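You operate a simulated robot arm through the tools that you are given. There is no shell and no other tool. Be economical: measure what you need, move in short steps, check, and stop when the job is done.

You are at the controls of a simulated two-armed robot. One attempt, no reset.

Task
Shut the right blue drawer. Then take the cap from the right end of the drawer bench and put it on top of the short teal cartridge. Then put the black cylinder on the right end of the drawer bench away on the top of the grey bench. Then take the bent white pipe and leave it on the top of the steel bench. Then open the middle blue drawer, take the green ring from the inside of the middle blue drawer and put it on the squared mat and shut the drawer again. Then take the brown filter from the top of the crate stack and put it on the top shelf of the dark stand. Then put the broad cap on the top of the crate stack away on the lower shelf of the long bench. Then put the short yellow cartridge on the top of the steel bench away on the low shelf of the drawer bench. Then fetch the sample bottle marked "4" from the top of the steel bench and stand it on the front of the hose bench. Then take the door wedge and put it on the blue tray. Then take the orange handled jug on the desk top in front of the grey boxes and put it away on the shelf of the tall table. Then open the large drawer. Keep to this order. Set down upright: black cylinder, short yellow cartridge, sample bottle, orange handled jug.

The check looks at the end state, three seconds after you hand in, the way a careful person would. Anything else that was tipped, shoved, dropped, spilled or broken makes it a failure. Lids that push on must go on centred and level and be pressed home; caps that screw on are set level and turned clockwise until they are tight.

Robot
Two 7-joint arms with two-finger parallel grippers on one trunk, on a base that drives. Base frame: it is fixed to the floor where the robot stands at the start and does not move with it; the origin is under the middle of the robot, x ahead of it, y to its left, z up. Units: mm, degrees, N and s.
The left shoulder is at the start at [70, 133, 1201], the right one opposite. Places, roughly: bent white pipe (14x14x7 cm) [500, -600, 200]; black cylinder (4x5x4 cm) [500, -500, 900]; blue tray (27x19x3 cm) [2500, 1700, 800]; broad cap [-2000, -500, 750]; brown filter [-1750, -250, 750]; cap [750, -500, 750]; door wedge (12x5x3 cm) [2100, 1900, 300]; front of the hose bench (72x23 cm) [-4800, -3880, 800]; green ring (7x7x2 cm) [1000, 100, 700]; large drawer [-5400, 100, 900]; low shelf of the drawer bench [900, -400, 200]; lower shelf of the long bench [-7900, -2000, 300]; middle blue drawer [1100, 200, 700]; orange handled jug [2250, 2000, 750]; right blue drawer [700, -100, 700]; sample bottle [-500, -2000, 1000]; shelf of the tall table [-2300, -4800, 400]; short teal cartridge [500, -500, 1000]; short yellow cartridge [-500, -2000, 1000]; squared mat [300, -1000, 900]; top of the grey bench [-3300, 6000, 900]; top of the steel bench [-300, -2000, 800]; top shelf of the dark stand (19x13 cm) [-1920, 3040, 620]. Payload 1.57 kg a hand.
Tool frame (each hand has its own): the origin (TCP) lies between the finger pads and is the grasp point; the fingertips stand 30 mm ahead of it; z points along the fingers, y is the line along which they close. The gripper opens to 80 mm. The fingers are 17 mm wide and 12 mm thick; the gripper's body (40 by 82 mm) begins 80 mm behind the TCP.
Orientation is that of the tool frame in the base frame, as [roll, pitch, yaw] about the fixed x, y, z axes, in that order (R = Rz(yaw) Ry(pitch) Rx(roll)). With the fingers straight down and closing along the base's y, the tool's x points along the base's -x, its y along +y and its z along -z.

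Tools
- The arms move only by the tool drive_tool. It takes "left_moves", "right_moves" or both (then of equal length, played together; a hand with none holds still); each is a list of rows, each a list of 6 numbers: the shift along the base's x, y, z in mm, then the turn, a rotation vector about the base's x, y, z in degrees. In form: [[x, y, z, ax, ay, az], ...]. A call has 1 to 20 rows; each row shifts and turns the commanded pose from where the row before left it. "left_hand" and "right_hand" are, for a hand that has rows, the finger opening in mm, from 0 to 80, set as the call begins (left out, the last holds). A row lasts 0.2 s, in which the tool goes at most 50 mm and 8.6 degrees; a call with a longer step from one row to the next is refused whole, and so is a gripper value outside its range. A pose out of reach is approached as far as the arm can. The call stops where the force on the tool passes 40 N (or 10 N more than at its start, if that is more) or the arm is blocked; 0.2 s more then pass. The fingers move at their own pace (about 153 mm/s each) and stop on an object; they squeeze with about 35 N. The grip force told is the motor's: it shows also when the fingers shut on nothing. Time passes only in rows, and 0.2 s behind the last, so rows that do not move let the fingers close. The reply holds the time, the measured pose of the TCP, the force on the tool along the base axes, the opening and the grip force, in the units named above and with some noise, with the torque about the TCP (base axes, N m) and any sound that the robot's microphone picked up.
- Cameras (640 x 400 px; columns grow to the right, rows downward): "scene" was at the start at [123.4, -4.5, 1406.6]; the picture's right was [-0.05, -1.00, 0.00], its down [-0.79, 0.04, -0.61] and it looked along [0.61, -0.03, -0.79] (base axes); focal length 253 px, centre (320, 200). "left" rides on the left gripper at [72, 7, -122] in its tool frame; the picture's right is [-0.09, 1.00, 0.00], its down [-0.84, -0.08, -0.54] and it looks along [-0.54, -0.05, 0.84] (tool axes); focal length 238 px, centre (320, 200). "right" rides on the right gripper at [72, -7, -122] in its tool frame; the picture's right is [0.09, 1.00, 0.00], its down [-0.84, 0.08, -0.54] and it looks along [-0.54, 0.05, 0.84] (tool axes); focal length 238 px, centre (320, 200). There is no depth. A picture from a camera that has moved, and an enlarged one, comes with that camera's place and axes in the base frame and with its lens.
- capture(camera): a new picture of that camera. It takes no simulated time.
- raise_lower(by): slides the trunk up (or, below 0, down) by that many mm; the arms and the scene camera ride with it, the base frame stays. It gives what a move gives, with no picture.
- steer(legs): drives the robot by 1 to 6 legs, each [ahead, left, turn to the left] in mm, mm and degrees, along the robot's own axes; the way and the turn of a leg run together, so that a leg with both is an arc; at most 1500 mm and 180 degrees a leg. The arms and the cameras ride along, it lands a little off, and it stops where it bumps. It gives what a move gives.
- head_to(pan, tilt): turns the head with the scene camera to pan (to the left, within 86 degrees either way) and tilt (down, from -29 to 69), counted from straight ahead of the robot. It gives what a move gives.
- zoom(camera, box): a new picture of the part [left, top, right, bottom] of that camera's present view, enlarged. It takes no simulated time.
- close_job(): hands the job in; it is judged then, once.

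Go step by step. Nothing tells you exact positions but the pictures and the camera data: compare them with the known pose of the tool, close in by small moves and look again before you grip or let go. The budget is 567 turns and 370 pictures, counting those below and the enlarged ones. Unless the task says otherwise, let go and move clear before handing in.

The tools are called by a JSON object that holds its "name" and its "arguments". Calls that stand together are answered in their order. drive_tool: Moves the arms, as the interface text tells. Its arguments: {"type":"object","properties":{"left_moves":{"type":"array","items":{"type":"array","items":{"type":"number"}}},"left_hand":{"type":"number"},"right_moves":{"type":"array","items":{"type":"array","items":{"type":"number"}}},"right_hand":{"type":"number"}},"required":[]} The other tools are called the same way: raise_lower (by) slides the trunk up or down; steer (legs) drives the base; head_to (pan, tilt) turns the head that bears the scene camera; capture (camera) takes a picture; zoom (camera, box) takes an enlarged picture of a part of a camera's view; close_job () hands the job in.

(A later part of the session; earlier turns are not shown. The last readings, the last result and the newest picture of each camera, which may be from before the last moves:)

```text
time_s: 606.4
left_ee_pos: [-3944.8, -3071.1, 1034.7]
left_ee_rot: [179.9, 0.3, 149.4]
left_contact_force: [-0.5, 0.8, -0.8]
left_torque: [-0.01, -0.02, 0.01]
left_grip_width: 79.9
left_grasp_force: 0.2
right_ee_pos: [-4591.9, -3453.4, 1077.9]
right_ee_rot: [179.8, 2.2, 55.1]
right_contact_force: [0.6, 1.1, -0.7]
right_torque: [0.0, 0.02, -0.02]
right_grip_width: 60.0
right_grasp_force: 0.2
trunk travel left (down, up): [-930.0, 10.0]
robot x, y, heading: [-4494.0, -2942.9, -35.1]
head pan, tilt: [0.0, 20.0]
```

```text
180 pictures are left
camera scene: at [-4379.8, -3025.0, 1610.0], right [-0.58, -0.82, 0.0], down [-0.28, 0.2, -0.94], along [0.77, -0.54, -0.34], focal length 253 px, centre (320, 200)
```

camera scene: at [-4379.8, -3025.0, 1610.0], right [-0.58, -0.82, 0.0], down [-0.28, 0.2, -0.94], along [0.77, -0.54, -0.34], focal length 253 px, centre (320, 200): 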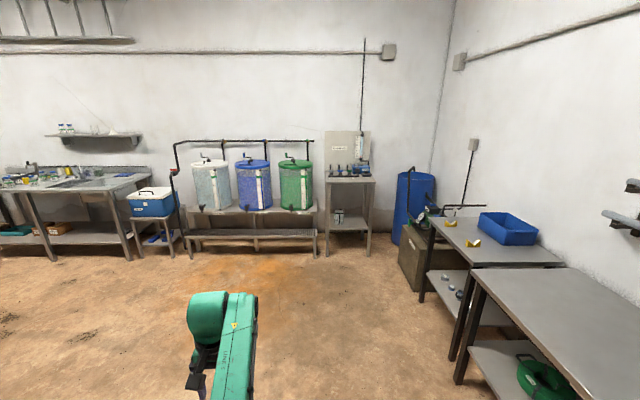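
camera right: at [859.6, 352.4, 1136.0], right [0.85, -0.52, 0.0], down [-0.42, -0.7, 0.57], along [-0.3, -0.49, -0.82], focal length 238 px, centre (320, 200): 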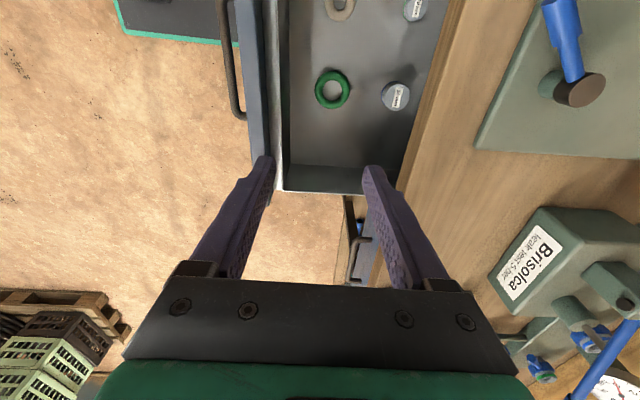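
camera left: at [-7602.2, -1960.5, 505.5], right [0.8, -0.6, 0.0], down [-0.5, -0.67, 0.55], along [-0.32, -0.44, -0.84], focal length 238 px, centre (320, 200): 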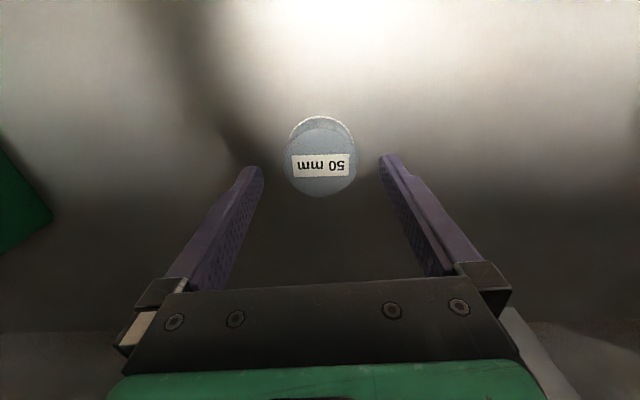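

{"name": "steer", "arguments": {"legs": [[829, 502, 0], [829, 502, 0], [146, 933, 0], [146, 933, 0]]}}

{"name": "head_to", "arguments": {"pan": 0, "tilt": 40}}

{"name": "capture", "arguments": {"camera": "scene"}}

```text
time_s: 625.1
left_ee_pos: [-779.9, -1664.1, 1035.0]
left_ee_rot: [179.7, 0.3, 152.3]
left_contact_force: [-0.3, 0.9, 0.6]
left_torque: [0.0, 0.02, 0.01]
left_grip_width: 80.1
left_grasp_force: 0.1
right_ee_pos: [-1404.2, -2078.5, 1078.6]
right_ee_rot: [179.9, 2.2, 57.9]
right_contact_force: [0.1, 0.1, -0.1]
right_torque: [0.03, 0.0, 0.01]
right_grip_width: 59.7
right_grasp_force: 0.0
trunk travel left (down, up): [-930.0, 10.0]
robot x, y, heading: [-1331.9, -1560.7, -32.3]
head pan, tilt: [0.0, 20.0]
```

```text
time_s: 626.0
left_ee_pos: [-778.5, -1661.7, 1035.5]
left_ee_rot: [179.9, 0.3, 152.4]
left_contact_force: [-0.4, -0.8, -0.6]
left_torque: [0.01, -0.01, 0.0]
left_grip_width: 80.1
left_grasp_force: 0.1
right_ee_pos: [-1403.8, -2077.0, 1079.0]
right_ee_rot: [179.7, 2.3, 58.1]
right_contact_force: [-0.2, 0.2, -1.0]
right_torque: [-0.02, 0.05, -0.01]
right_grip_width: 59.9
right_grasp_force: 0.0
trunk travel left (down, up): [-930.0, 10.0]
robot x, y, heading: [-1335.3, -1559.4, -32.5]
head pan, tilt: [0.0, 40.0]
```

```text
179 pictures are left
camera scene: at [-1221.5, -1634.4, 1578.8], right [-0.54, -0.84, 0.0], down [-0.54, 0.34, -0.77], along [0.65, -0.41, -0.64], focal length 253 px, centre (320, 200)
```

scene: 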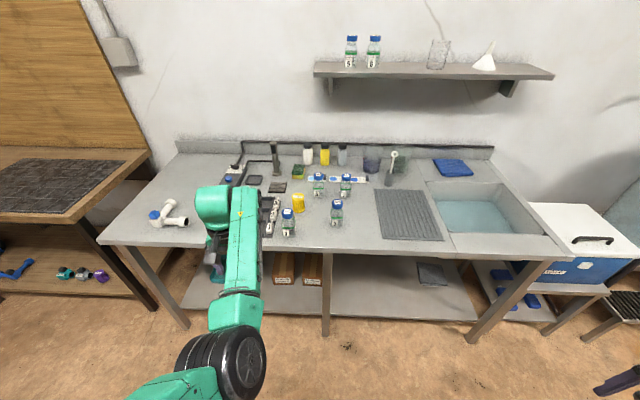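

{"name": "zoom", "arguments": {"camera": "scene", "box": [240, 130, 420, 250]}}

```text
3.33 times, centred on (330, 190) of scene
camera zoom: at [-1221.5, -1634.4, 1578.8], right [-0.54, -0.84, 0.0], down [-0.54, 0.34, -0.77], along [0.65, -0.41, -0.64], focal length 843 px, centre (287, 233)
```

zoom: 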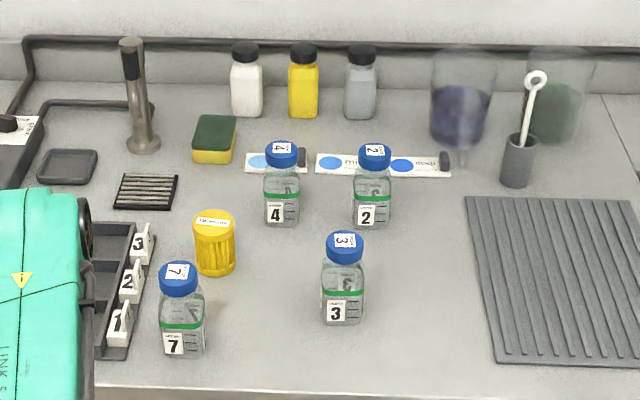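

I see the yellow cartridge at about [-496,-1983] with bottle 7 in front of it and bottle 4 behind. I'll raise the hand, angle the robot to -60°, and come over the cartridge.

{"name": "drive_tool", "arguments": {"left_hand": 75, "left_moves": [[0, 0, 30, 0, 0, 0], [0, 0, 30, 0, 0, 0], [0, 0, 30, 0, 0, 0]]}}

{"name": "steer", "arguments": {"legs": [[0, 0, -27.5], [200, 302, 0]]}}

{"name": "capture", "arguments": {"camera": "left"}}

{"name": "capture", "arguments": {"camera": "scene"}}

```text
time_s: 626.8
left_ee_pos: [-780.1, -1662.3, 1127.2]
left_ee_rot: [179.7, 0.3, 152.6]
left_contact_force: [0.2, 0.3, 0.4]
left_torque: [-0.02, 0.03, -0.01]
left_grip_width: 75.0
left_grasp_force: 0.1
right_ee_pos: [-1404.2, -2078.5, 1079.2]
right_ee_rot: [179.8, 2.1, 58.2]
right_contact_force: [-0.7, 0.5, 0.6]
right_torque: [0.04, -0.04, 0.01]
right_grip_width: 59.8
right_grasp_force: 0.1
trunk travel left (down, up): [-930.0, 10.0]
robot x, y, heading: [-1336.2, -1559.7, -32.4]
head pan, tilt: [0.0, 40.0]
```

```text
time_s: 630.5
left_ee_pos: [-534.7, -1949.1, 1128.4]
left_ee_rot: [179.8, 0.4, 123.5]
left_contact_force: [-0.3, -0.4, 0.0]
left_torque: [0.01, 0.0, 0.01]
left_grip_width: 75.2
left_grasp_force: 0.1
right_ee_pos: [-1280.3, -2012.4, 1077.6]
right_ee_rot: [179.7, 2.1, 29.2]
right_contact_force: [-1.4, 0.0, -0.3]
right_torque: [0.04, -0.03, -0.01]
right_grip_width: 60.0
right_grasp_force: 0.1
trunk travel left (down, up): [-930.0, 10.0]
robot x, y, heading: [-967.0, -1594.4, -61.1]
head pan, tilt: [0.0, 40.0]
```

```text
177 pictures are left
camera left: at [-569.2, -1885.3, 1247.7], right [0.88, 0.47, 0.0], down [0.39, -0.74, 0.55], along [0.26, -0.48, -0.84], focal length 238 px, centre (320, 200)
```

left: 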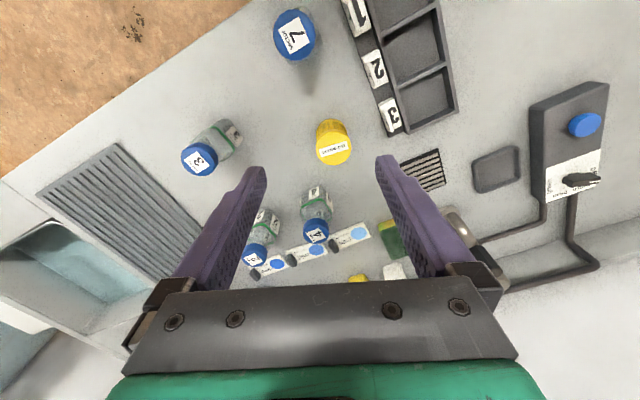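

```text
176 pictures are left
camera scene: at [-908.6, -1713.1, 1578.9], right [-0.88, -0.48, 0.0], down [-0.31, 0.56, -0.77], along [0.37, -0.67, -0.64], focal length 253 px, centre (320, 200)
```

scene: 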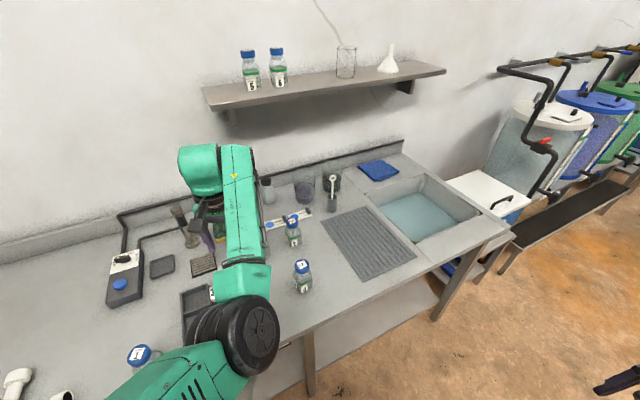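

{"name": "steer", "arguments": {"legs": [[46, 18, 0]]}}

{"name": "raise_lower", "arguments": {"by": -120}}

{"name": "capture", "arguments": {"camera": "left"}}

{"name": "capture", "arguments": {"camera": "scene"}}

```text
time_s: 631.4
left_ee_pos: [-500.5, -1976.3, 1132.1]
left_ee_rot: [179.7, 0.8, 123.5]
left_contact_force: [-0.3, -0.2, 0.8]
left_torque: [-0.06, -0.07, 0.02]
left_grip_width: 75.0
left_grasp_force: 0.1
right_ee_pos: [-1247.5, -2039.4, 1079.3]
right_ee_rot: [179.4, 1.9, 29.3]
right_contact_force: [-0.3, 0.7, 0.4]
right_torque: [-0.07, -0.04, -0.01]
right_grip_width: 59.9
right_grasp_force: 0.0
trunk travel left (down, up): [-930.0, 10.0]
robot x, y, heading: [-931.8, -1622.8, -61.1]
head pan, tilt: [0.0, 40.0]
```

```text
time_s: 632.9
left_ee_pos: [-493.8, -1981.5, 1007.4]
left_ee_rot: [179.8, 0.3, 123.6]
left_contact_force: [-0.8, 0.4, -0.5]
left_torque: [0.02, 0.03, -0.02]
left_grip_width: 74.8
left_grasp_force: 0.1
right_ee_pos: [-1242.0, -2044.4, 958.5]
right_ee_rot: [179.9, 2.2, 29.1]
right_contact_force: [-0.6, 0.4, -0.1]
right_torque: [0.01, 0.0, -0.01]
right_grip_width: 60.0
right_grasp_force: 0.0
trunk travel left (down, up): [-810.0, 130.0]
robot x, y, heading: [-931.5, -1625.4, -61.0]
head pan, tilt: [0.0, 40.0]
```

```text
175 pictures are left
camera left: at [-528.7, -1917.3, 1126.9], right [0.88, 0.47, 0.0], down [0.4, -0.74, 0.55], along [0.26, -0.48, -0.84], focal length 238 px, centre (320, 200)
```

left: 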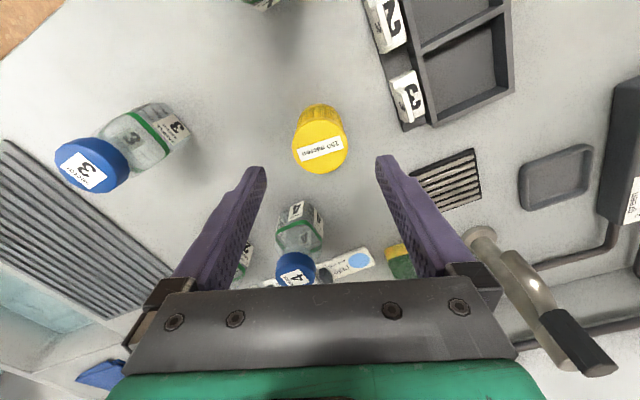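

```text
174 pictures are left
camera scene: at [-867.5, -1745.5, 1458.7], right [-0.88, -0.48, 0.0], down [-0.31, 0.56, -0.77], along [0.37, -0.67, -0.64], focal length 253 px, centre (320, 200)
```

scene: 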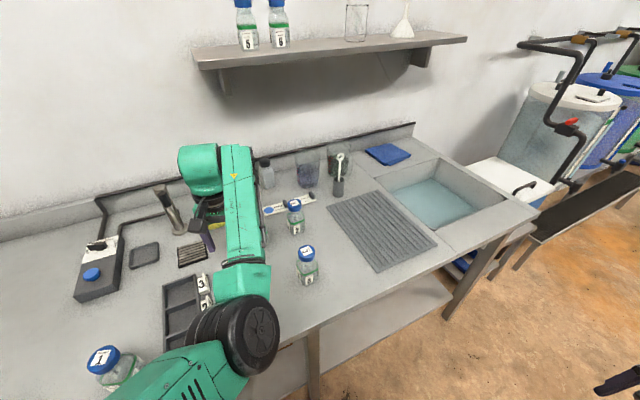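

{"name": "raise_lower", "arguments": {"by": -70}}

{"name": "capture", "arguments": {"camera": "left"}}

```text
time_s: 634.0
left_ee_pos: [-494.1, -1981.4, 937.6]
left_ee_rot: [179.7, 0.3, 123.6]
left_contact_force: [0.1, 0.1, -0.4]
left_torque: [0.0, 0.01, -0.03]
left_grip_width: 75.0
left_grasp_force: 0.1
right_ee_pos: [-1240.9, -2043.8, 887.7]
right_ee_rot: [179.8, 2.2, 29.3]
right_contact_force: [0.0, -0.2, 0.7]
right_torque: [-0.02, 0.04, 0.01]
right_grip_width: 60.3
right_grasp_force: 0.1
trunk travel left (down, up): [-740.0, 200.0]
robot x, y, heading: [-933.6, -1626.6, -61.2]
head pan, tilt: [0.0, 40.0]
```

```text
173 pictures are left
camera left: at [-529.1, -1917.0, 1057.1], right [0.88, 0.47, 0.0], down [0.4, -0.74, 0.55], along [0.26, -0.48, -0.84], focal length 238 px, centre (320, 200)
```

left: 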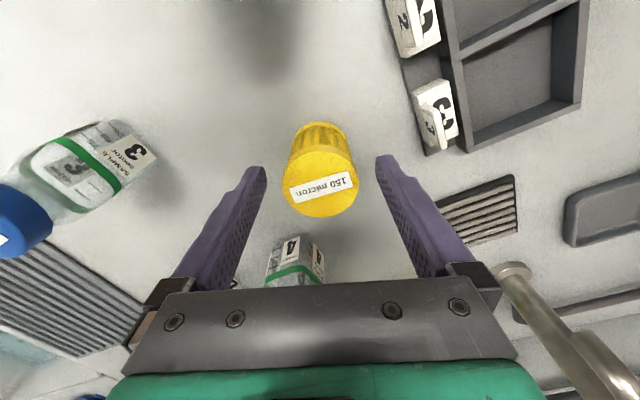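

{"name": "drive_tool", "arguments": {"left_moves": [[0, 0, -9, 0, 0, 0], [0, 0, -9, 0, 0, 0]]}}

{"name": "drive_tool", "arguments": {"left_hand": 0, "left_moves": [[0, 0, 0, 0, 0, 0], [0, 0, 0, 0, 0, 0], [0, 0, 0, 0, 0, 0]]}}

{"name": "raise_lower", "arguments": {"by": 200}}

{"name": "capture", "arguments": {"camera": "left"}}

```text
time_s: 634.6
left_ee_pos: [-494.8, -1982.3, 917.4]
left_ee_rot: [179.8, 0.3, 123.4]
left_contact_force: [-0.4, 0.5, -0.6]
left_torque: [-0.02, 0.01, 0.01]
left_grip_width: 75.0
left_grasp_force: 0.1
right_ee_pos: [-1240.5, -2044.8, 887.4]
right_ee_rot: [179.7, 2.2, 29.2]
right_contact_force: [0.0, -0.2, 0.2]
right_torque: [0.02, -0.01, 0.02]
right_grip_width: 59.8
right_grasp_force: 0.1
trunk travel left (down, up): [-740.0, 200.0]
robot x, y, heading: [-928.2, -1626.2, -61.2]
head pan, tilt: [0.0, 40.0]
```

```text
time_s: 635.4
left_ee_pos: [-494.3, -1983.0, 916.9]
left_ee_rot: [179.8, 0.3, 123.5]
left_contact_force: [-0.9, 0.5, 1.2]
left_torque: [-0.02, 0.02, 0.01]
left_grip_width: 51.4
left_grasp_force: 35.6
right_ee_pos: [-1241.2, -2045.0, 888.0]
right_ee_rot: [179.9, 2.2, 29.3]
right_contact_force: [0.2, 0.8, 0.3]
right_torque: [-0.03, -0.03, -0.02]
right_grip_width: 59.7
right_grasp_force: 0.1
trunk travel left (down, up): [-740.0, 200.0]
robot x, y, heading: [-934.4, -1623.6, -61.4]
head pan, tilt: [0.0, 40.0]
```

```text
time_s: 637.6
left_ee_pos: [-493.2, -1981.9, 1118.1]
left_ee_rot: [179.9, 0.4, 123.4]
left_contact_force: [0.2, -0.5, 0.0]
left_torque: [0.02, -0.02, -0.02]
left_grip_width: 51.2
left_grasp_force: 35.0
right_ee_pos: [-1240.5, -2044.4, 1088.0]
right_ee_rot: [179.8, 2.2, 29.3]
right_contact_force: [-0.4, -0.9, -0.5]
right_torque: [-0.01, 0.02, 0.0]
right_grip_width: 60.1
right_grasp_force: 0.0
trunk travel left (down, up): [-940.0, 0.0]
robot x, y, heading: [-929.3, -1624.8, -61.4]
head pan, tilt: [0.0, 40.0]
```

```text
172 pictures are left
camera left: at [-528.2, -1918.1, 1238.4], right [0.88, 0.47, 0.0], down [0.4, -0.74, 0.55], along [0.26, -0.48, -0.84], focal length 238 px, centre (320, 200)
```

left: 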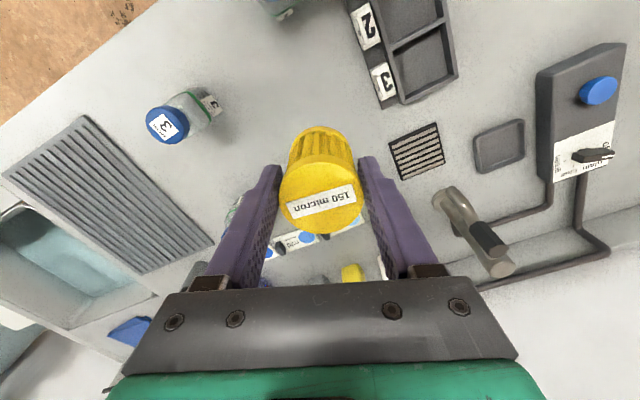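

The yellow cartridge is held upright. I'll back off and go to the drawer bench's low shelf.

{"name": "steer", "arguments": {"legs": [[-320, 0, 0], [0, 0, 25.4], [-33, 1286, 0]]}}

{"name": "raise_lower", "arguments": {"by": -400}}

{"name": "raise_lower", "arguments": {"by": -380}}

{"name": "capture", "arguments": {"camera": "scene"}}

{"name": "capture", "arguments": {"camera": "left"}}

```text
time_s: 647.1
left_ee_pos: [197.3, -430.7, 1118.3]
left_ee_rot: [179.8, 0.4, 148.1]
left_contact_force: [0.4, 0.3, -1.3]
left_torque: [0.01, -0.01, -0.03]
left_grip_width: 51.2
left_grasp_force: 35.0
right_ee_pos: [-456.5, -798.6, 1088.0]
right_ee_rot: [179.9, 2.2, 53.6]
right_contact_force: [-0.5, 0.2, -0.7]
right_torque: [-0.02, 0.0, 0.01]
right_grip_width: 60.2
right_grasp_force: 0.2
trunk travel left (down, up): [-940.0, 0.0]
robot x, y, heading: [-351.2, -291.7, -36.6]
head pan, tilt: [0.0, 40.0]
```

```text
time_s: 650.9
left_ee_pos: [198.9, -430.6, 718.4]
left_ee_rot: [179.7, 0.2, 148.2]
left_contact_force: [-0.4, 0.0, -0.9]
left_torque: [0.02, 0.0, -0.02]
left_grip_width: 50.9
left_grasp_force: 34.6
right_ee_pos: [-456.9, -797.9, 689.2]
right_ee_rot: [179.8, 2.2, 53.7]
right_contact_force: [-0.1, 0.3, -0.6]
right_torque: [-0.03, -0.01, -0.05]
right_grip_width: 59.8
right_grasp_force: 0.0
trunk travel left (down, up): [-540.0, 400.0]
robot x, y, heading: [-348.3, -285.1, -36.7]
head pan, tilt: [0.0, 40.0]
```

```text
time_s: 654.6
left_ee_pos: [198.3, -432.2, 337.7]
left_ee_rot: [179.8, 0.3, 148.1]
left_contact_force: [-0.6, 0.1, -1.5]
left_torque: [0.01, 0.02, 0.03]
left_grip_width: 51.0
left_grasp_force: 35.2
right_ee_pos: [-457.1, -798.9, 309.0]
right_ee_rot: [179.9, 2.2, 53.6]
right_contact_force: [0.3, 1.0, -0.5]
right_torque: [-0.03, 0.01, 0.01]
right_grip_width: 60.2
right_grasp_force: 0.0
trunk travel left (down, up): [-160.0, 780.0]
robot x, y, heading: [-349.3, -289.4, -36.7]
head pan, tilt: [0.0, 40.0]
```

```text
171 pictures are left
camera scene: at [-241.2, -370.2, 808.7], right [-0.6, -0.8, 0.0], down [-0.52, 0.38, -0.77], along [0.61, -0.46, -0.64], focal length 253 px, centre (320, 200)
```

scene: 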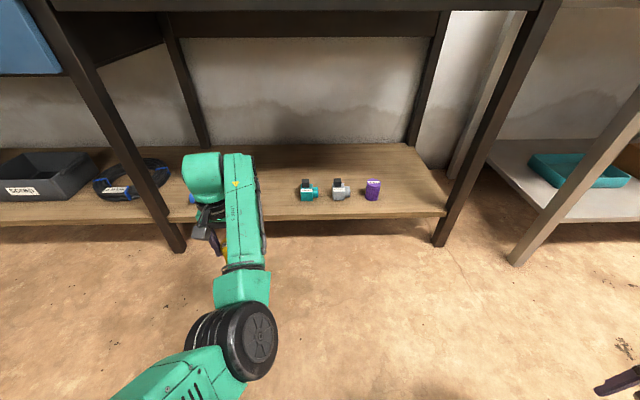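

```text
170 pictures are left
camera left: at [140.3, -386.9, 458.5], right [0.6, 0.8, 0.0], down [0.67, -0.51, 0.55], along [0.44, -0.33, -0.84], focal length 238 px, centre (320, 200)
```

left: 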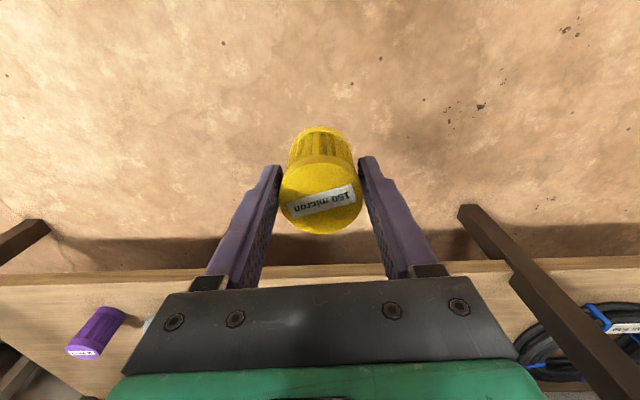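

{"name": "steer", "arguments": {"legs": [[240, 0, 0]]}}

{"name": "capture", "arguments": {"camera": "left"}}

{"name": "capture", "arguments": {"camera": "scene"}}

```text
time_s: 656.3
left_ee_pos: [385.5, -570.3, 338.7]
left_ee_rot: [179.8, 0.3, 148.2]
left_contact_force: [1.2, -0.8, -0.4]
left_torque: [0.01, 0.0, -0.01]
left_grip_width: 51.3
left_grasp_force: 34.8
right_ee_pos: [-268.2, -937.2, 308.7]
right_ee_rot: [179.9, 2.1, 53.8]
right_contact_force: [-0.2, -0.2, -0.6]
right_torque: [0.01, 0.02, 0.01]
right_grip_width: 59.9
right_grasp_force: 0.0
trunk travel left (down, up): [-160.0, 780.0]
robot x, y, heading: [-160.7, -426.4, -36.7]
head pan, tilt: [0.0, 40.0]
```

```text
169 pictures are left
camera left: at [327.3, -526.0, 458.4], right [0.6, 0.8, 0.0], down [0.67, -0.51, 0.55], along [0.44, -0.33, -0.84], focal length 238 px, centre (320, 200)
```

left: 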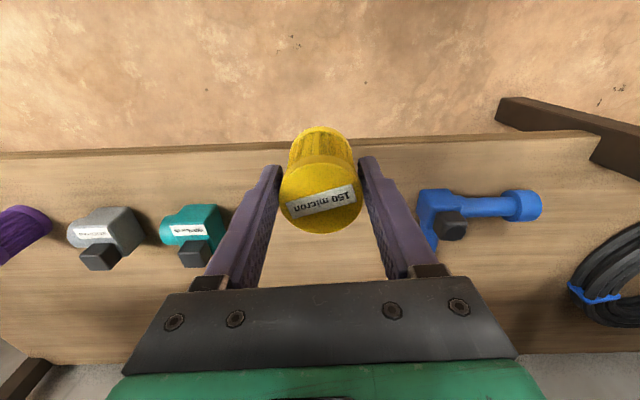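

```text
168 pictures are left
camera scene: at [-54.2, -509.3, 808.7], right [-0.6, -0.8, 0.0], down [-0.52, 0.38, -0.77], along [0.61, -0.46, -0.64], focal length 253 px, centre (320, 200)
```

scene: 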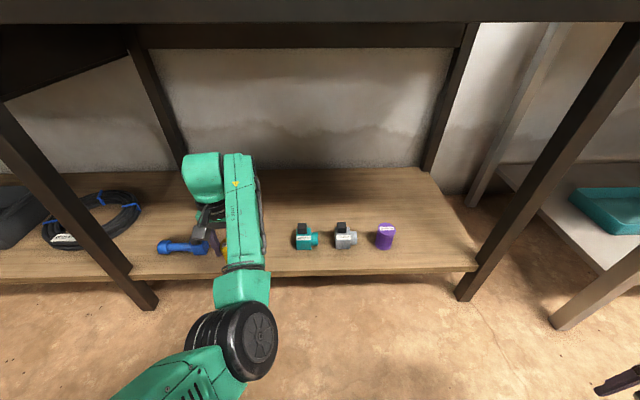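

{"name": "steer", "arguments": {"legs": [[80, 0, 0]]}}

{"name": "raise_lower", "arguments": {"by": -62}}

{"name": "drive_tool", "arguments": {"left_moves": [[0, 0, -4, 0, 0, 0], [0, 0, -4, 0, 0, 0], [0, 0, -3, 0, 0, 0]]}}

{"name": "capture", "arguments": {"camera": "left"}}

```text
time_s: 657.4
left_ee_pos: [453.3, -619.6, 339.4]
left_ee_rot: [179.8, 0.3, 148.1]
left_contact_force: [0.0, -0.4, -1.0]
left_torque: [0.01, 0.01, -0.01]
left_grip_width: 51.2
left_grasp_force: 34.9
right_ee_pos: [-201.4, -986.5, 307.2]
right_ee_rot: [179.8, 2.1, 53.6]
right_contact_force: [0.2, 0.5, -0.8]
right_torque: [0.03, 0.02, 0.03]
right_grip_width: 60.0
right_grasp_force: 0.2
trunk travel left (down, up): [-160.0, 780.0]
robot x, y, heading: [-94.7, -473.3, -36.8]
head pan, tilt: [0.0, 40.0]
```

```text
time_s: 658.4
left_ee_pos: [451.4, -620.7, 277.0]
left_ee_rot: [179.9, 0.3, 148.1]
left_contact_force: [0.9, -0.5, -0.6]
left_torque: [-0.04, -0.03, 0.0]
left_grip_width: 51.4
left_grasp_force: 34.9
right_ee_pos: [-202.3, -987.5, 246.2]
right_ee_rot: [179.9, 2.2, 53.7]
right_contact_force: [0.4, -0.1, 0.0]
right_torque: [0.0, -0.01, -0.02]
right_grip_width: 60.0
right_grasp_force: 0.2
trunk travel left (down, up): [-98.0, 842.0]
robot x, y, heading: [-95.8, -482.1, -36.8]
head pan, tilt: [0.0, 40.0]
```

```text
time_s: 659.2
left_ee_pos: [450.4, -618.7, 265.1]
left_ee_rot: [179.8, 0.4, 148.2]
left_contact_force: [0.5, -0.4, -1.4]
left_torque: [-0.01, -0.02, -0.01]
left_grip_width: 51.1
left_grasp_force: 34.8
right_ee_pos: [-202.2, -986.8, 245.7]
right_ee_rot: [179.9, 2.2, 53.7]
right_contact_force: [1.5, 0.4, -0.1]
right_torque: [0.0, 0.01, 0.02]
right_grip_width: 60.1
right_grasp_force: 0.1
trunk travel left (down, up): [-98.0, 842.0]
robot x, y, heading: [-93.6, -474.9, -37.1]
head pan, tilt: [0.0, 40.0]
```

```text
167 pictures are left
camera left: at [393.4, -575.9, 385.1], right [0.6, 0.8, 0.0], down [0.67, -0.51, 0.55], along [0.44, -0.33, -0.84], focal length 238 px, centre (320, 200)
```

left: 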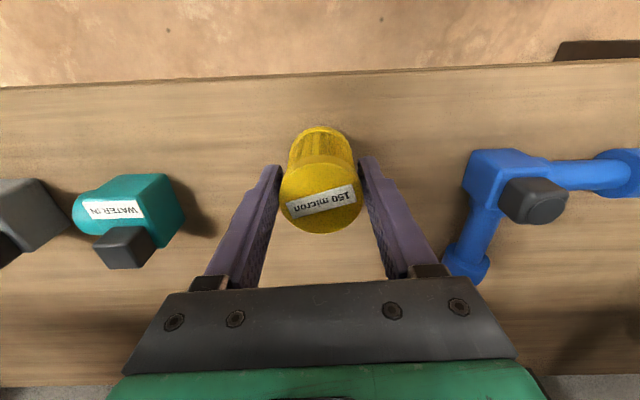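

{"name": "drive_tool", "arguments": {"left_moves": [[0, 0, -3, 0, 0, 0], [0, 0, -3, 0, 0, 0], [0, 0, -3, 0, 0, 0]]}}

```text
time_s: 660.0
left_ee_pos: [452.2, -620.5, 257.4]
left_ee_rot: [179.7, 0.6, 148.1]
left_contact_force: [-1.8, 4.1, 10.7]
left_torque: [0.13, 0.37, -0.09]
left_grip_width: 51.1
left_grasp_force: 35.3
right_ee_pos: [-202.1, -987.4, 246.9]
right_ee_rot: [179.7, 2.2, 53.7]
right_contact_force: [-1.0, -0.2, -0.3]
right_torque: [0.04, -0.04, -0.02]
right_grip_width: 60.1
right_grasp_force: 0.0
trunk travel left (down, up): [-98.0, 842.0]
robot x, y, heading: [-96.6, -476.3, -36.5]
head pan, tilt: [0.0, 40.0]
```

Touchdown. Releasing, rising above it, and backing out.

{"name": "drive_tool", "arguments": {"left_hand": 74, "left_moves": [[0, 0, 0, 0, 0, 0], [0, 0, 0, 0, 0, 0], [0, 0, 0, 0, 0, 0]]}}

{"name": "raise_lower", "arguments": {"by": 110}}

{"name": "capture", "arguments": {"camera": "left"}}

{"name": "steer", "arguments": {"legs": [[-450, 0, 0]]}}

{"name": "raise_lower", "arguments": {"by": 400}}

{"name": "raise_lower", "arguments": {"by": 330}}

```text
time_s: 660.8
left_ee_pos: [453.2, -621.4, 256.2]
left_ee_rot: [179.8, 0.3, 148.0]
left_contact_force: [0.2, -0.7, 0.9]
left_torque: [-0.02, 0.05, -0.01]
left_grip_width: 74.1
left_grasp_force: 0.0
right_ee_pos: [-202.1, -987.5, 246.5]
right_ee_rot: [179.9, 2.2, 53.6]
right_contact_force: [0.2, 0.8, -0.1]
right_torque: [0.0, 0.01, 0.01]
right_grip_width: 59.9
right_grasp_force: 0.1
trunk travel left (down, up): [-98.0, 842.0]
robot x, y, heading: [-92.5, -479.2, -36.7]
head pan, tilt: [0.0, 40.0]
```

```text
time_s: 662.2
left_ee_pos: [452.3, -621.9, 365.8]
left_ee_rot: [179.8, 0.3, 148.1]
left_contact_force: [-0.1, 0.4, 1.0]
left_torque: [0.01, -0.03, 0.0]
left_grip_width: 73.9
left_grasp_force: 0.0
right_ee_pos: [-203.2, -988.0, 356.5]
right_ee_rot: [179.9, 2.1, 53.7]
right_contact_force: [-0.3, 0.5, 0.1]
right_torque: [-0.02, -0.01, 0.01]
right_grip_width: 59.8
right_grasp_force: 0.0
trunk travel left (down, up): [-208.0, 732.0]
robot x, y, heading: [-94.0, -480.4, -36.7]
head pan, tilt: [0.0, 40.0]
```

```text
166 pictures are left
camera left: at [394.4, -576.8, 486.0], right [0.6, 0.8, 0.0], down [0.67, -0.51, 0.55], along [0.44, -0.33, -0.84], focal length 238 px, centre (320, 200)
```

left: 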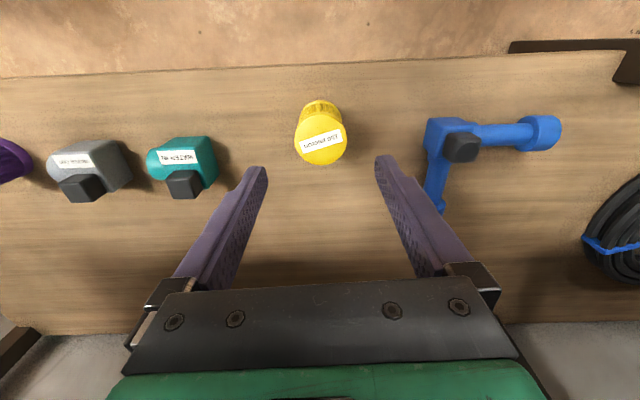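

```text
time_s: 664.9
left_ee_pos: [95.4, -353.2, 365.0]
left_ee_rot: [179.7, 0.3, 148.4]
left_contact_force: [0.2, 0.5, 0.3]
left_torque: [0.01, -0.01, 0.02]
left_grip_width: 73.8
left_grasp_force: 0.1
right_ee_pos: [-556.9, -722.3, 356.0]
right_ee_rot: [179.8, 2.2, 54.1]
right_contact_force: [-0.1, 0.6, -0.5]
right_torque: [0.01, 0.0, 0.04]
right_grip_width: 60.2
right_grasp_force: 0.2
trunk travel left (down, up): [-208.0, 732.0]
robot x, y, heading: [-451.8, -213.2, -36.1]
head pan, tilt: [0.0, 40.0]
```

```text
time_s: 668.8
left_ee_pos: [96.2, -353.8, 765.6]
left_ee_rot: [179.8, 0.4, 148.4]
left_contact_force: [-0.6, -0.1, 0.7]
left_torque: [-0.01, 0.02, -0.02]
left_grip_width: 73.9
left_grasp_force: 0.1
right_ee_pos: [-556.9, -724.4, 756.7]
right_ee_rot: [179.8, 2.2, 54.1]
right_contact_force: [-0.6, 0.0, 0.2]
right_torque: [0.03, 0.0, 0.0]
right_grip_width: 59.9
right_grasp_force: 0.0
trunk travel left (down, up): [-608.0, 332.0]
robot x, y, heading: [-448.4, -215.4, -36.3]
head pan, tilt: [0.0, 40.0]
```

```text
time_s: 672.0
left_ee_pos: [96.3, -353.8, 1096.1]
left_ee_rot: [179.8, 0.4, 148.3]
left_contact_force: [0.1, -0.2, 0.3]
left_torque: [0.0, 0.06, 0.0]
left_grip_width: 74.2
left_grasp_force: 0.0
right_ee_pos: [-556.1, -723.3, 1085.3]
right_ee_rot: [179.8, 2.2, 54.2]
right_contact_force: [-0.1, 0.0, 0.1]
right_torque: [-0.01, 0.01, 0.0]
right_grip_width: 60.0
right_grasp_force: 0.1
trunk travel left (down, up): [-938.0, 2.0]
robot x, y, heading: [-450.6, -210.9, -36.2]
head pan, tilt: [0.0, 40.0]
```

The cartridge stands upright on the low shelf. Next, sample bottle 4 on the steel bench.

{"name": "steer", "arguments": {"legs": [[123, -872, 0], [123, -872, 0]]}}

{"name": "capture", "arguments": {"camera": "scene"}}

```text
time_s: 680.9
left_ee_pos: [-743.9, -1884.8, 1095.9]
left_ee_rot: [179.9, 0.3, 148.5]
left_contact_force: [-0.7, 0.0, -0.1]
left_torque: [-0.04, -0.03, 0.0]
left_grip_width: 73.6
left_grasp_force: 0.0
right_ee_pos: [-1398.0, -2255.8, 1086.5]
right_ee_rot: [179.9, 2.2, 54.3]
right_contact_force: [0.0, 0.0, 0.1]
right_torque: [-0.01, 0.04, -0.05]
right_grip_width: 59.9
right_grasp_force: 0.1
trunk travel left (down, up): [-938.0, 2.0]
robot x, y, heading: [-1292.1, -1746.4, -36.1]
head pan, tilt: [0.0, 40.0]
```

```text
165 pictures are left
camera scene: at [-1185.9, -1825.7, 1586.7], right [-0.59, -0.81, 0.0], down [-0.52, 0.38, -0.77], along [0.62, -0.45, -0.64], focal length 253 px, centre (320, 200)
```

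scene: 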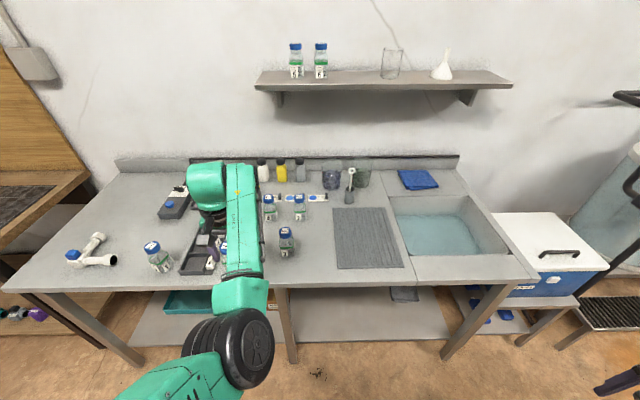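

{"name": "steer", "arguments": {"legs": [[260, -8, 0]]}}

{"name": "drive_tool", "arguments": {"left_hand": 78, "left_moves": [[24, -18, 0, 0, 0, 0], [24, -18, 0, 0, 0, 0], [16, -11, 0, 0, 0, 0]]}}

{"name": "capture", "arguments": {"camera": "left"}}

```text
time_s: 682.7
left_ee_pos: [-544.4, -2040.5, 1098.0]
left_ee_rot: [179.7, 0.4, 148.8]
left_contact_force: [-0.4, -0.6, -0.3]
left_torque: [0.01, 0.0, -0.02]
left_grip_width: 74.2
left_grasp_force: 0.0
right_ee_pos: [-1195.5, -2413.6, 1087.9]
right_ee_rot: [179.6, 2.1, 54.4]
right_contact_force: [-0.4, -0.1, 0.3]
right_torque: [0.0, 0.0, -0.02]
right_grip_width: 59.7
right_grasp_force: 0.0
trunk travel left (down, up): [-938.0, 2.0]
robot x, y, heading: [-1091.4, -1905.2, -35.9]
head pan, tilt: [0.0, 40.0]
```

```text
time_s: 683.5
left_ee_pos: [-477.9, -2089.7, 1096.3]
left_ee_rot: [179.9, 0.3, 148.8]
left_contact_force: [0.1, 0.3, -0.2]
left_torque: [0.02, -0.02, 0.01]
left_grip_width: 77.8
left_grasp_force: 0.0
right_ee_pos: [-1192.1, -2415.3, 1086.3]
right_ee_rot: [179.9, 2.2, 54.4]
right_contact_force: [0.4, 0.1, 0.1]
right_torque: [0.03, 0.02, 0.01]
right_grip_width: 60.0
right_grasp_force: 0.0
trunk travel left (down, up): [-938.0, 2.0]
robot x, y, heading: [-1088.9, -1905.2, -35.9]
head pan, tilt: [0.0, 40.0]
```

```text
164 pictures are left
camera left: at [-536.6, -2045.8, 1217.1], right [0.59, 0.8, 0.0], down [0.67, -0.5, 0.55], along [0.44, -0.32, -0.84], focal length 238 px, centre (320, 200)
```

left: 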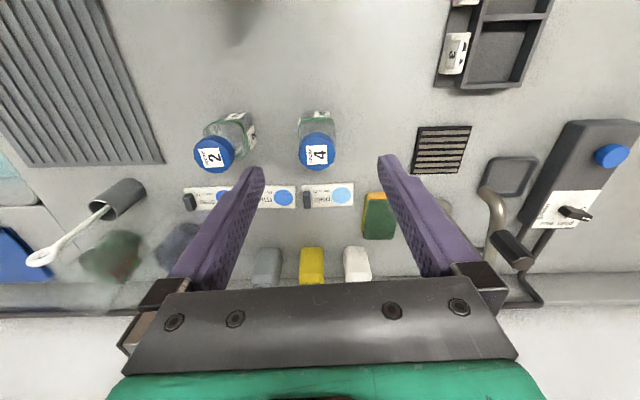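

{"name": "drive_tool", "arguments": {"left_moves": [[14, -12, 0, 0, 0, 0]]}}

{"name": "raise_lower", "arguments": {"by": -100}}

{"name": "capture", "arguments": {"camera": "left"}}

{"name": "capture", "arguments": {"camera": "scene"}}

```text
time_s: 683.9
left_ee_pos: [-480.0, -2088.8, 1097.2]
left_ee_rot: [179.9, 0.4, 148.8]
left_contact_force: [0.1, 0.6, 0.0]
left_torque: [-0.03, 0.03, 0.01]
left_grip_width: 77.9
left_grasp_force: 0.0
left hand out of reach, approached as far as the arm can: row 1
right_ee_pos: [-1194.0, -2415.9, 1086.8]
right_ee_rot: [179.8, 2.2, 54.5]
right_contact_force: [0.1, -0.3, -0.1]
right_torque: [0.0, 0.0, 0.03]
right_grip_width: 59.8
right_grasp_force: 0.1
trunk travel left (down, up): [-938.0, 2.0]
robot x, y, heading: [-1091.5, -1902.0, -35.9]
head pan, tilt: [0.0, 40.0]
```

```text
time_s: 685.2
left_ee_pos: [-479.4, -2087.8, 997.7]
left_ee_rot: [179.8, 0.3, 148.7]
left_contact_force: [-1.0, 0.4, -0.3]
left_torque: [0.02, -0.02, 0.0]
left_grip_width: 78.3
left_grasp_force: 0.1
right_ee_pos: [-1192.5, -2415.0, 985.7]
right_ee_rot: [179.8, 2.2, 54.5]
right_contact_force: [0.2, 0.5, -0.3]
right_torque: [0.01, -0.04, 0.0]
right_grip_width: 59.8
right_grasp_force: 0.0
trunk travel left (down, up): [-838.0, 102.0]
robot x, y, heading: [-1092.9, -1907.1, -36.0]
head pan, tilt: [0.0, 40.0]
```

```text
163 pictures are left
camera left: at [-537.5, -2045.4, 1117.7], right [0.6, 0.8, 0.0], down [0.67, -0.5, 0.55], along [0.44, -0.32, -0.84], focal length 238 px, centre (320, 200)
```

left: 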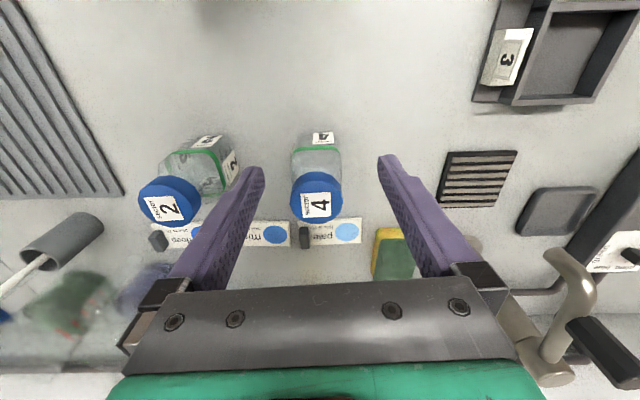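

```text
162 pictures are left
camera scene: at [-982.6, -1985.1, 1486.7], right [-0.59, -0.81, 0.0], down [-0.52, 0.38, -0.77], along [0.62, -0.45, -0.64], focal length 253 px, centre (320, 200)
```

scene: 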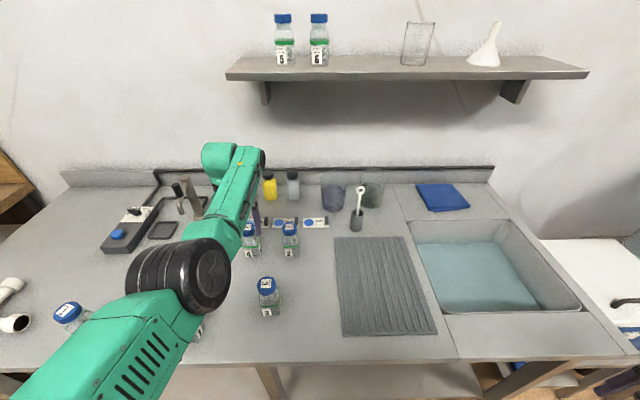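

I'll grip it by the cap, which keeps the elbow high above bottle 7.

{"name": "steer", "arguments": {"legs": [[14, 0, 0]]}}

{"name": "raise_lower", "arguments": {"by": -28}}

{"name": "capture", "arguments": {"camera": "left"}}

```text
time_s: 686.0
left_ee_pos: [-470.1, -2096.2, 1000.1]
left_ee_rot: [179.8, 0.4, 148.7]
left_contact_force: [0.0, 0.1, -0.5]
left_torque: [-0.02, -0.05, 0.0]
left_grip_width: 78.0
left_grasp_force: 0.0
right_ee_pos: [-1184.0, -2421.9, 987.4]
right_ee_rot: [179.8, 2.1, 54.4]
right_contact_force: [-1.4, 0.0, 0.4]
right_torque: [-0.01, -0.04, 0.01]
right_grip_width: 60.2
right_grasp_force: 0.0
trunk travel left (down, up): [-838.0, 102.0]
robot x, y, heading: [-1079.9, -1912.3, -35.9]
head pan, tilt: [0.0, 40.0]
```

```text
time_s: 686.7
left_ee_pos: [-466.9, -2097.0, 969.1]
left_ee_rot: [179.8, 0.3, 148.8]
left_contact_force: [-0.8, 0.4, -0.2]
left_torque: [0.02, 0.01, 0.01]
left_grip_width: 77.9
left_grasp_force: 0.1
right_ee_pos: [-1182.2, -2423.7, 958.5]
right_ee_rot: [179.8, 2.1, 54.4]
right_contact_force: [0.5, -0.2, -1.2]
right_torque: [-0.03, 0.01, -0.01]
right_grip_width: 60.1
right_grasp_force: 0.0
trunk travel left (down, up): [-810.0, 130.0]
robot x, y, heading: [-1079.9, -1917.6, -36.2]
head pan, tilt: [0.0, 40.0]
```

```text
161 pictures are left
camera left: at [-526.3, -2053.5, 1089.8], right [0.6, 0.8, 0.0], down [0.67, -0.5, 0.55], along [0.44, -0.32, -0.84], focal length 238 px, centre (320, 200)
```

left: 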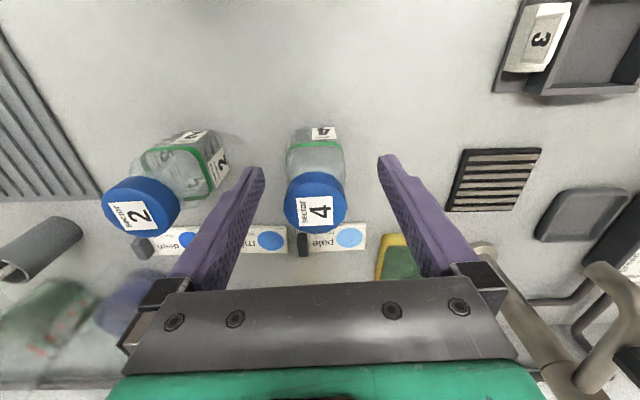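

{"name": "drive_tool", "arguments": {"left_hand": 0, "left_moves": [[-2.5, 1.8, 0, 0, 0, 0], [0, 0, 0, 0, 0, 0], [0, 0, 0, 0, 0, 0], [0, 0, 0, 0, 0, 0]]}}

{"name": "raise_lower", "arguments": {"by": 130}}

{"name": "capture", "arguments": {"camera": "left"}}

{"name": "capture", "arguments": {"camera": "scene"}}

```text
time_s: 687.7
left_ee_pos: [-471.0, -2095.1, 969.4]
left_ee_rot: [179.9, 0.3, 148.7]
left_contact_force: [0.9, -0.2, -1.1]
left_torque: [0.0, 0.01, -0.01]
left_grip_width: 31.8
left_grasp_force: 35.2
right_ee_pos: [-1180.9, -2424.8, 957.9]
right_ee_rot: [179.9, 2.2, 54.4]
right_contact_force: [0.0, -0.3, -1.1]
right_torque: [-0.01, 0.05, 0.01]
right_grip_width: 60.0
right_grasp_force: 0.1
trunk travel left (down, up): [-810.0, 130.0]
robot x, y, heading: [-1081.2, -1913.0, -35.7]
head pan, tilt: [0.0, 40.0]
```

```text
time_s: 689.3
left_ee_pos: [-470.7, -2095.6, 1101.0]
left_ee_rot: [179.8, 0.3, 148.8]
left_contact_force: [0.6, 0.5, -0.9]
left_torque: [0.0, -0.03, -0.01]
left_grip_width: 0.0
left_grasp_force: 21.5
right_ee_pos: [-1181.5, -2423.1, 1087.5]
right_ee_rot: [179.9, 2.3, 54.4]
right_contact_force: [-0.8, -0.1, -0.5]
right_torque: [0.01, -0.02, 0.0]
right_grip_width: 60.1
right_grasp_force: 0.0
trunk travel left (down, up): [-940.0, 0.0]
robot x, y, heading: [-1076.6, -1913.3, -35.9]
head pan, tilt: [0.0, 40.0]
```

```text
160 pictures are left
camera left: at [-528.8, -2051.8, 1219.8], right [0.6, 0.8, 0.0], down [0.67, -0.5, 0.55], along [0.44, -0.32, -0.84], focal length 238 px, centre (320, 200)
```

left: 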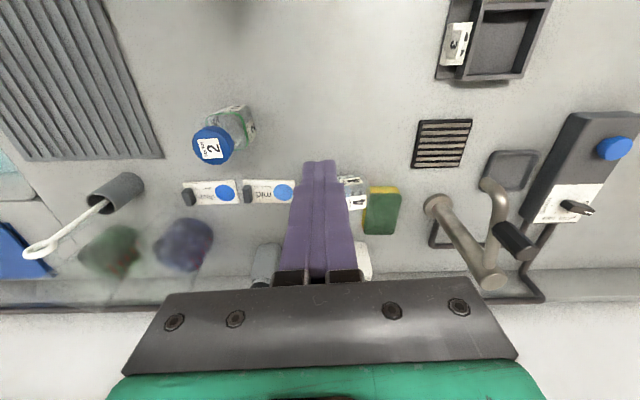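

```text
159 pictures are left
camera scene: at [-971.0, -1993.5, 1588.7], right [-0.59, -0.81, 0.0], down [-0.52, 0.38, -0.77], along [0.62, -0.45, -0.64], focal length 253 px, centre (320, 200)
```

scene: 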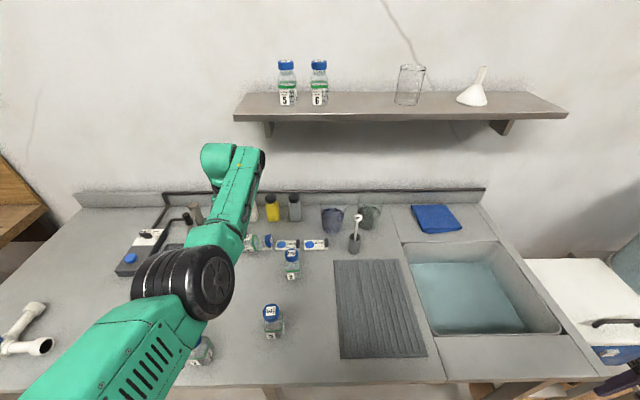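

The bottle slipped and is lying on its side. Let me look closely.

{"name": "zoom", "arguments": {"camera": "scene", "box": [180, 200, 360, 320]}}

{"name": "zoom", "arguments": {"camera": "left", "box": [160, 80, 480, 300]}}

```text
3.33 times, centred on (270, 260) of scene
camera zoom: at [-971.0, -1993.5, 1588.7], right [-0.59, -0.81, 0.0], down [-0.52, 0.38, -0.77], along [0.62, -0.45, -0.64], focal length 843 px, centre (487, 0)
```

zoom: 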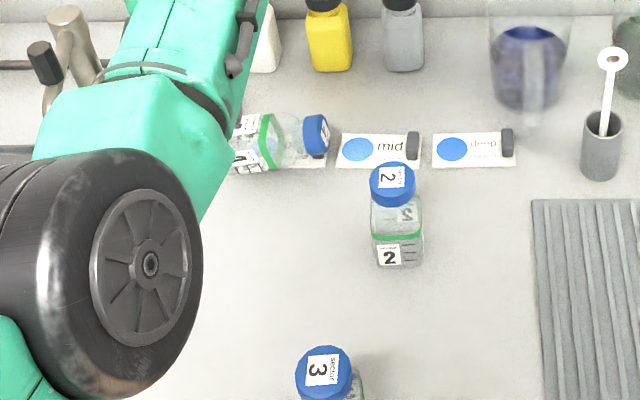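

```text
1.82 times, centred on (320, 190) of left
camera zoom: at [-528.8, -2051.8, 1219.8], right [0.6, 0.8, 0.0], down [0.67, -0.5, 0.55], along [0.44, -0.32, -0.84], focal length 433 px, centre (320, 218)
```

zoom: 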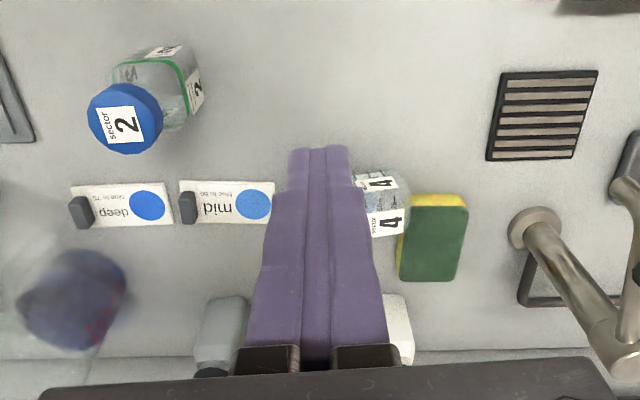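

Bottle 4 is intact, lying with its cap toward the right, about n≈985. I'll back off and turn the left wrist so the fingers close front-to-back, so I can lift it by the body and later roll it upright.

{"name": "steer", "arguments": {"legs": [[-250, 0, 0]]}}

{"name": "drive_tool", "arguments": {"left_hand": 78, "left_moves": [[-8, 6, 0, 0, 0, 8.5], [-8, 6, 0, 0, 0, 8.5], [-8, 6, 0, 0, 0, 8.5], [-8, 6, 0, 0, 0, 8.5], [0, 0, 0, 0, 0, 8.5], [0, 0, 0, 0, 0, 8.5], [0, 0, 0, 0, 0, 8.5], [0, 0, 0, 0, 0, 8.5], [0, 0, 0, 0, 0, 8.5], [0, 0, 0, 0, 0, 8.5]]}}

{"name": "capture", "arguments": {"camera": "scene"}}

{"name": "capture", "arguments": {"camera": "left"}}

```text
time_s: 691.1
left_ee_pos: [-670.2, -1954.2, 1097.7]
left_ee_rot: [179.7, 0.1, 148.3]
left_contact_force: [-0.8, -0.9, 0.4]
left_torque: [-0.01, 0.01, 0.0]
left_grip_width: 0.2
left_grasp_force: 21.5
right_ee_pos: [-1382.9, -2278.1, 1087.9]
right_ee_rot: [-180.0, 2.2, 54.0]
right_contact_force: [0.1, -0.3, -0.5]
right_torque: [-0.02, 0.01, -0.01]
right_grip_width: 60.2
right_grasp_force: 0.1
trunk travel left (down, up): [-940.0, 0.0]
robot x, y, heading: [-1281.5, -1766.4, -36.2]
head pan, tilt: [0.0, 40.0]
```

```text
time_s: 693.3
left_ee_pos: [-705.7, -1928.8, 1099.9]
left_ee_rot: [179.8, 0.4, -126.4]
left_contact_force: [-0.9, 0.5, -1.0]
left_torque: [0.0, 0.01, 0.0]
left_grip_width: 78.3
left_grasp_force: 0.1
right_ee_pos: [-1385.5, -2275.7, 1088.0]
right_ee_rot: [179.7, 2.3, 54.0]
right_contact_force: [-0.4, -0.1, 0.1]
right_torque: [-0.02, 0.02, -0.01]
right_grip_width: 60.0
right_grasp_force: 0.2
trunk travel left (down, up): [-940.0, 0.0]
robot x, y, heading: [-1280.1, -1762.2, -36.5]
head pan, tilt: [0.0, 40.0]
```

```text
156 pictures are left
camera scene: at [-1172.7, -1847.0, 1588.7], right [-0.59, -0.81, 0.0], down [-0.52, 0.38, -0.77], along [0.62, -0.45, -0.64], focal length 253 px, centre (320, 200)
```

scene: 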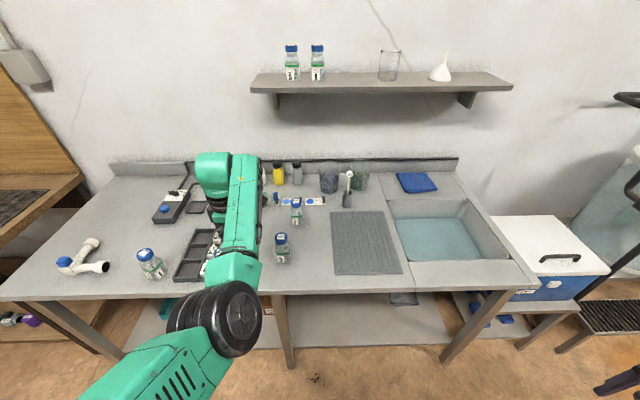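

```text
155 pictures are left
camera left: at [-753.0, -1983.1, 1219.6], right [-0.75, 0.67, 0.0], down [0.56, 0.62, 0.55], along [0.36, 0.41, -0.84], focal length 238 px, centre (320, 200)
```

left: 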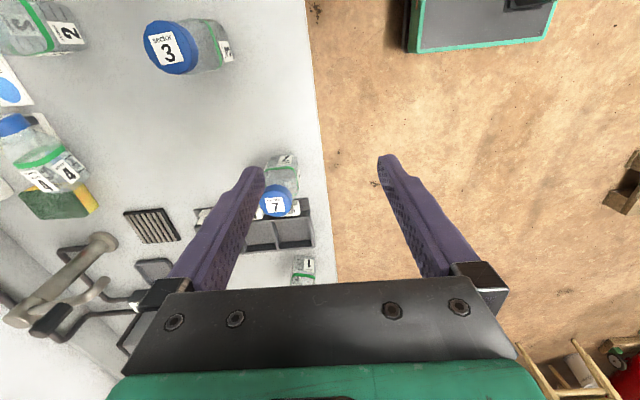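

{"name": "head_to", "arguments": {"pan": 0, "tilt": 69}}

{"name": "capture", "arguments": {"camera": "scene"}}

```text
time_s: 694.3
left_ee_pos: [-704.2, -1928.4, 1099.4]
left_ee_rot: [179.7, 0.3, -126.7]
left_contact_force: [0.8, -0.1, 0.1]
left_torque: [-0.01, 0.02, 0.04]
left_grip_width: 78.0
left_grasp_force: 0.0
right_ee_pos: [-1385.6, -2275.2, 1088.9]
right_ee_rot: [179.8, 2.2, 54.0]
right_contact_force: [-0.1, 0.2, 0.6]
right_torque: [0.05, -0.02, 0.01]
right_grip_width: 60.0
right_grasp_force: 0.0
trunk travel left (down, up): [-940.0, 0.0]
robot x, y, heading: [-1281.9, -1768.9, -36.4]
head pan, tilt: [0.0, 68.8]
```

```text
154 pictures are left
camera scene: at [-1195.8, -1829.8, 1552.6], right [-0.59, -0.81, 0.0], down [-0.75, 0.55, -0.36], along [0.29, -0.22, -0.93], focal length 253 px, centre (320, 200)
```

scene: 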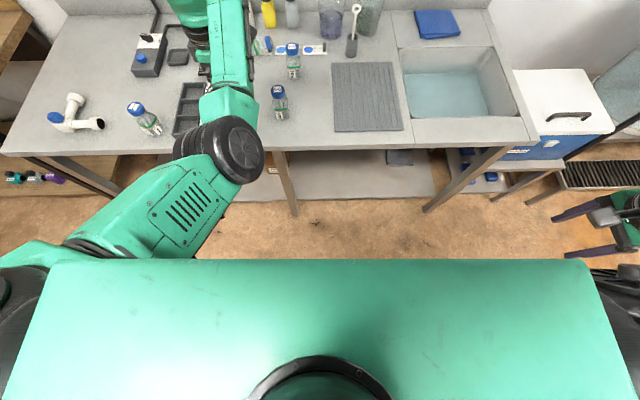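

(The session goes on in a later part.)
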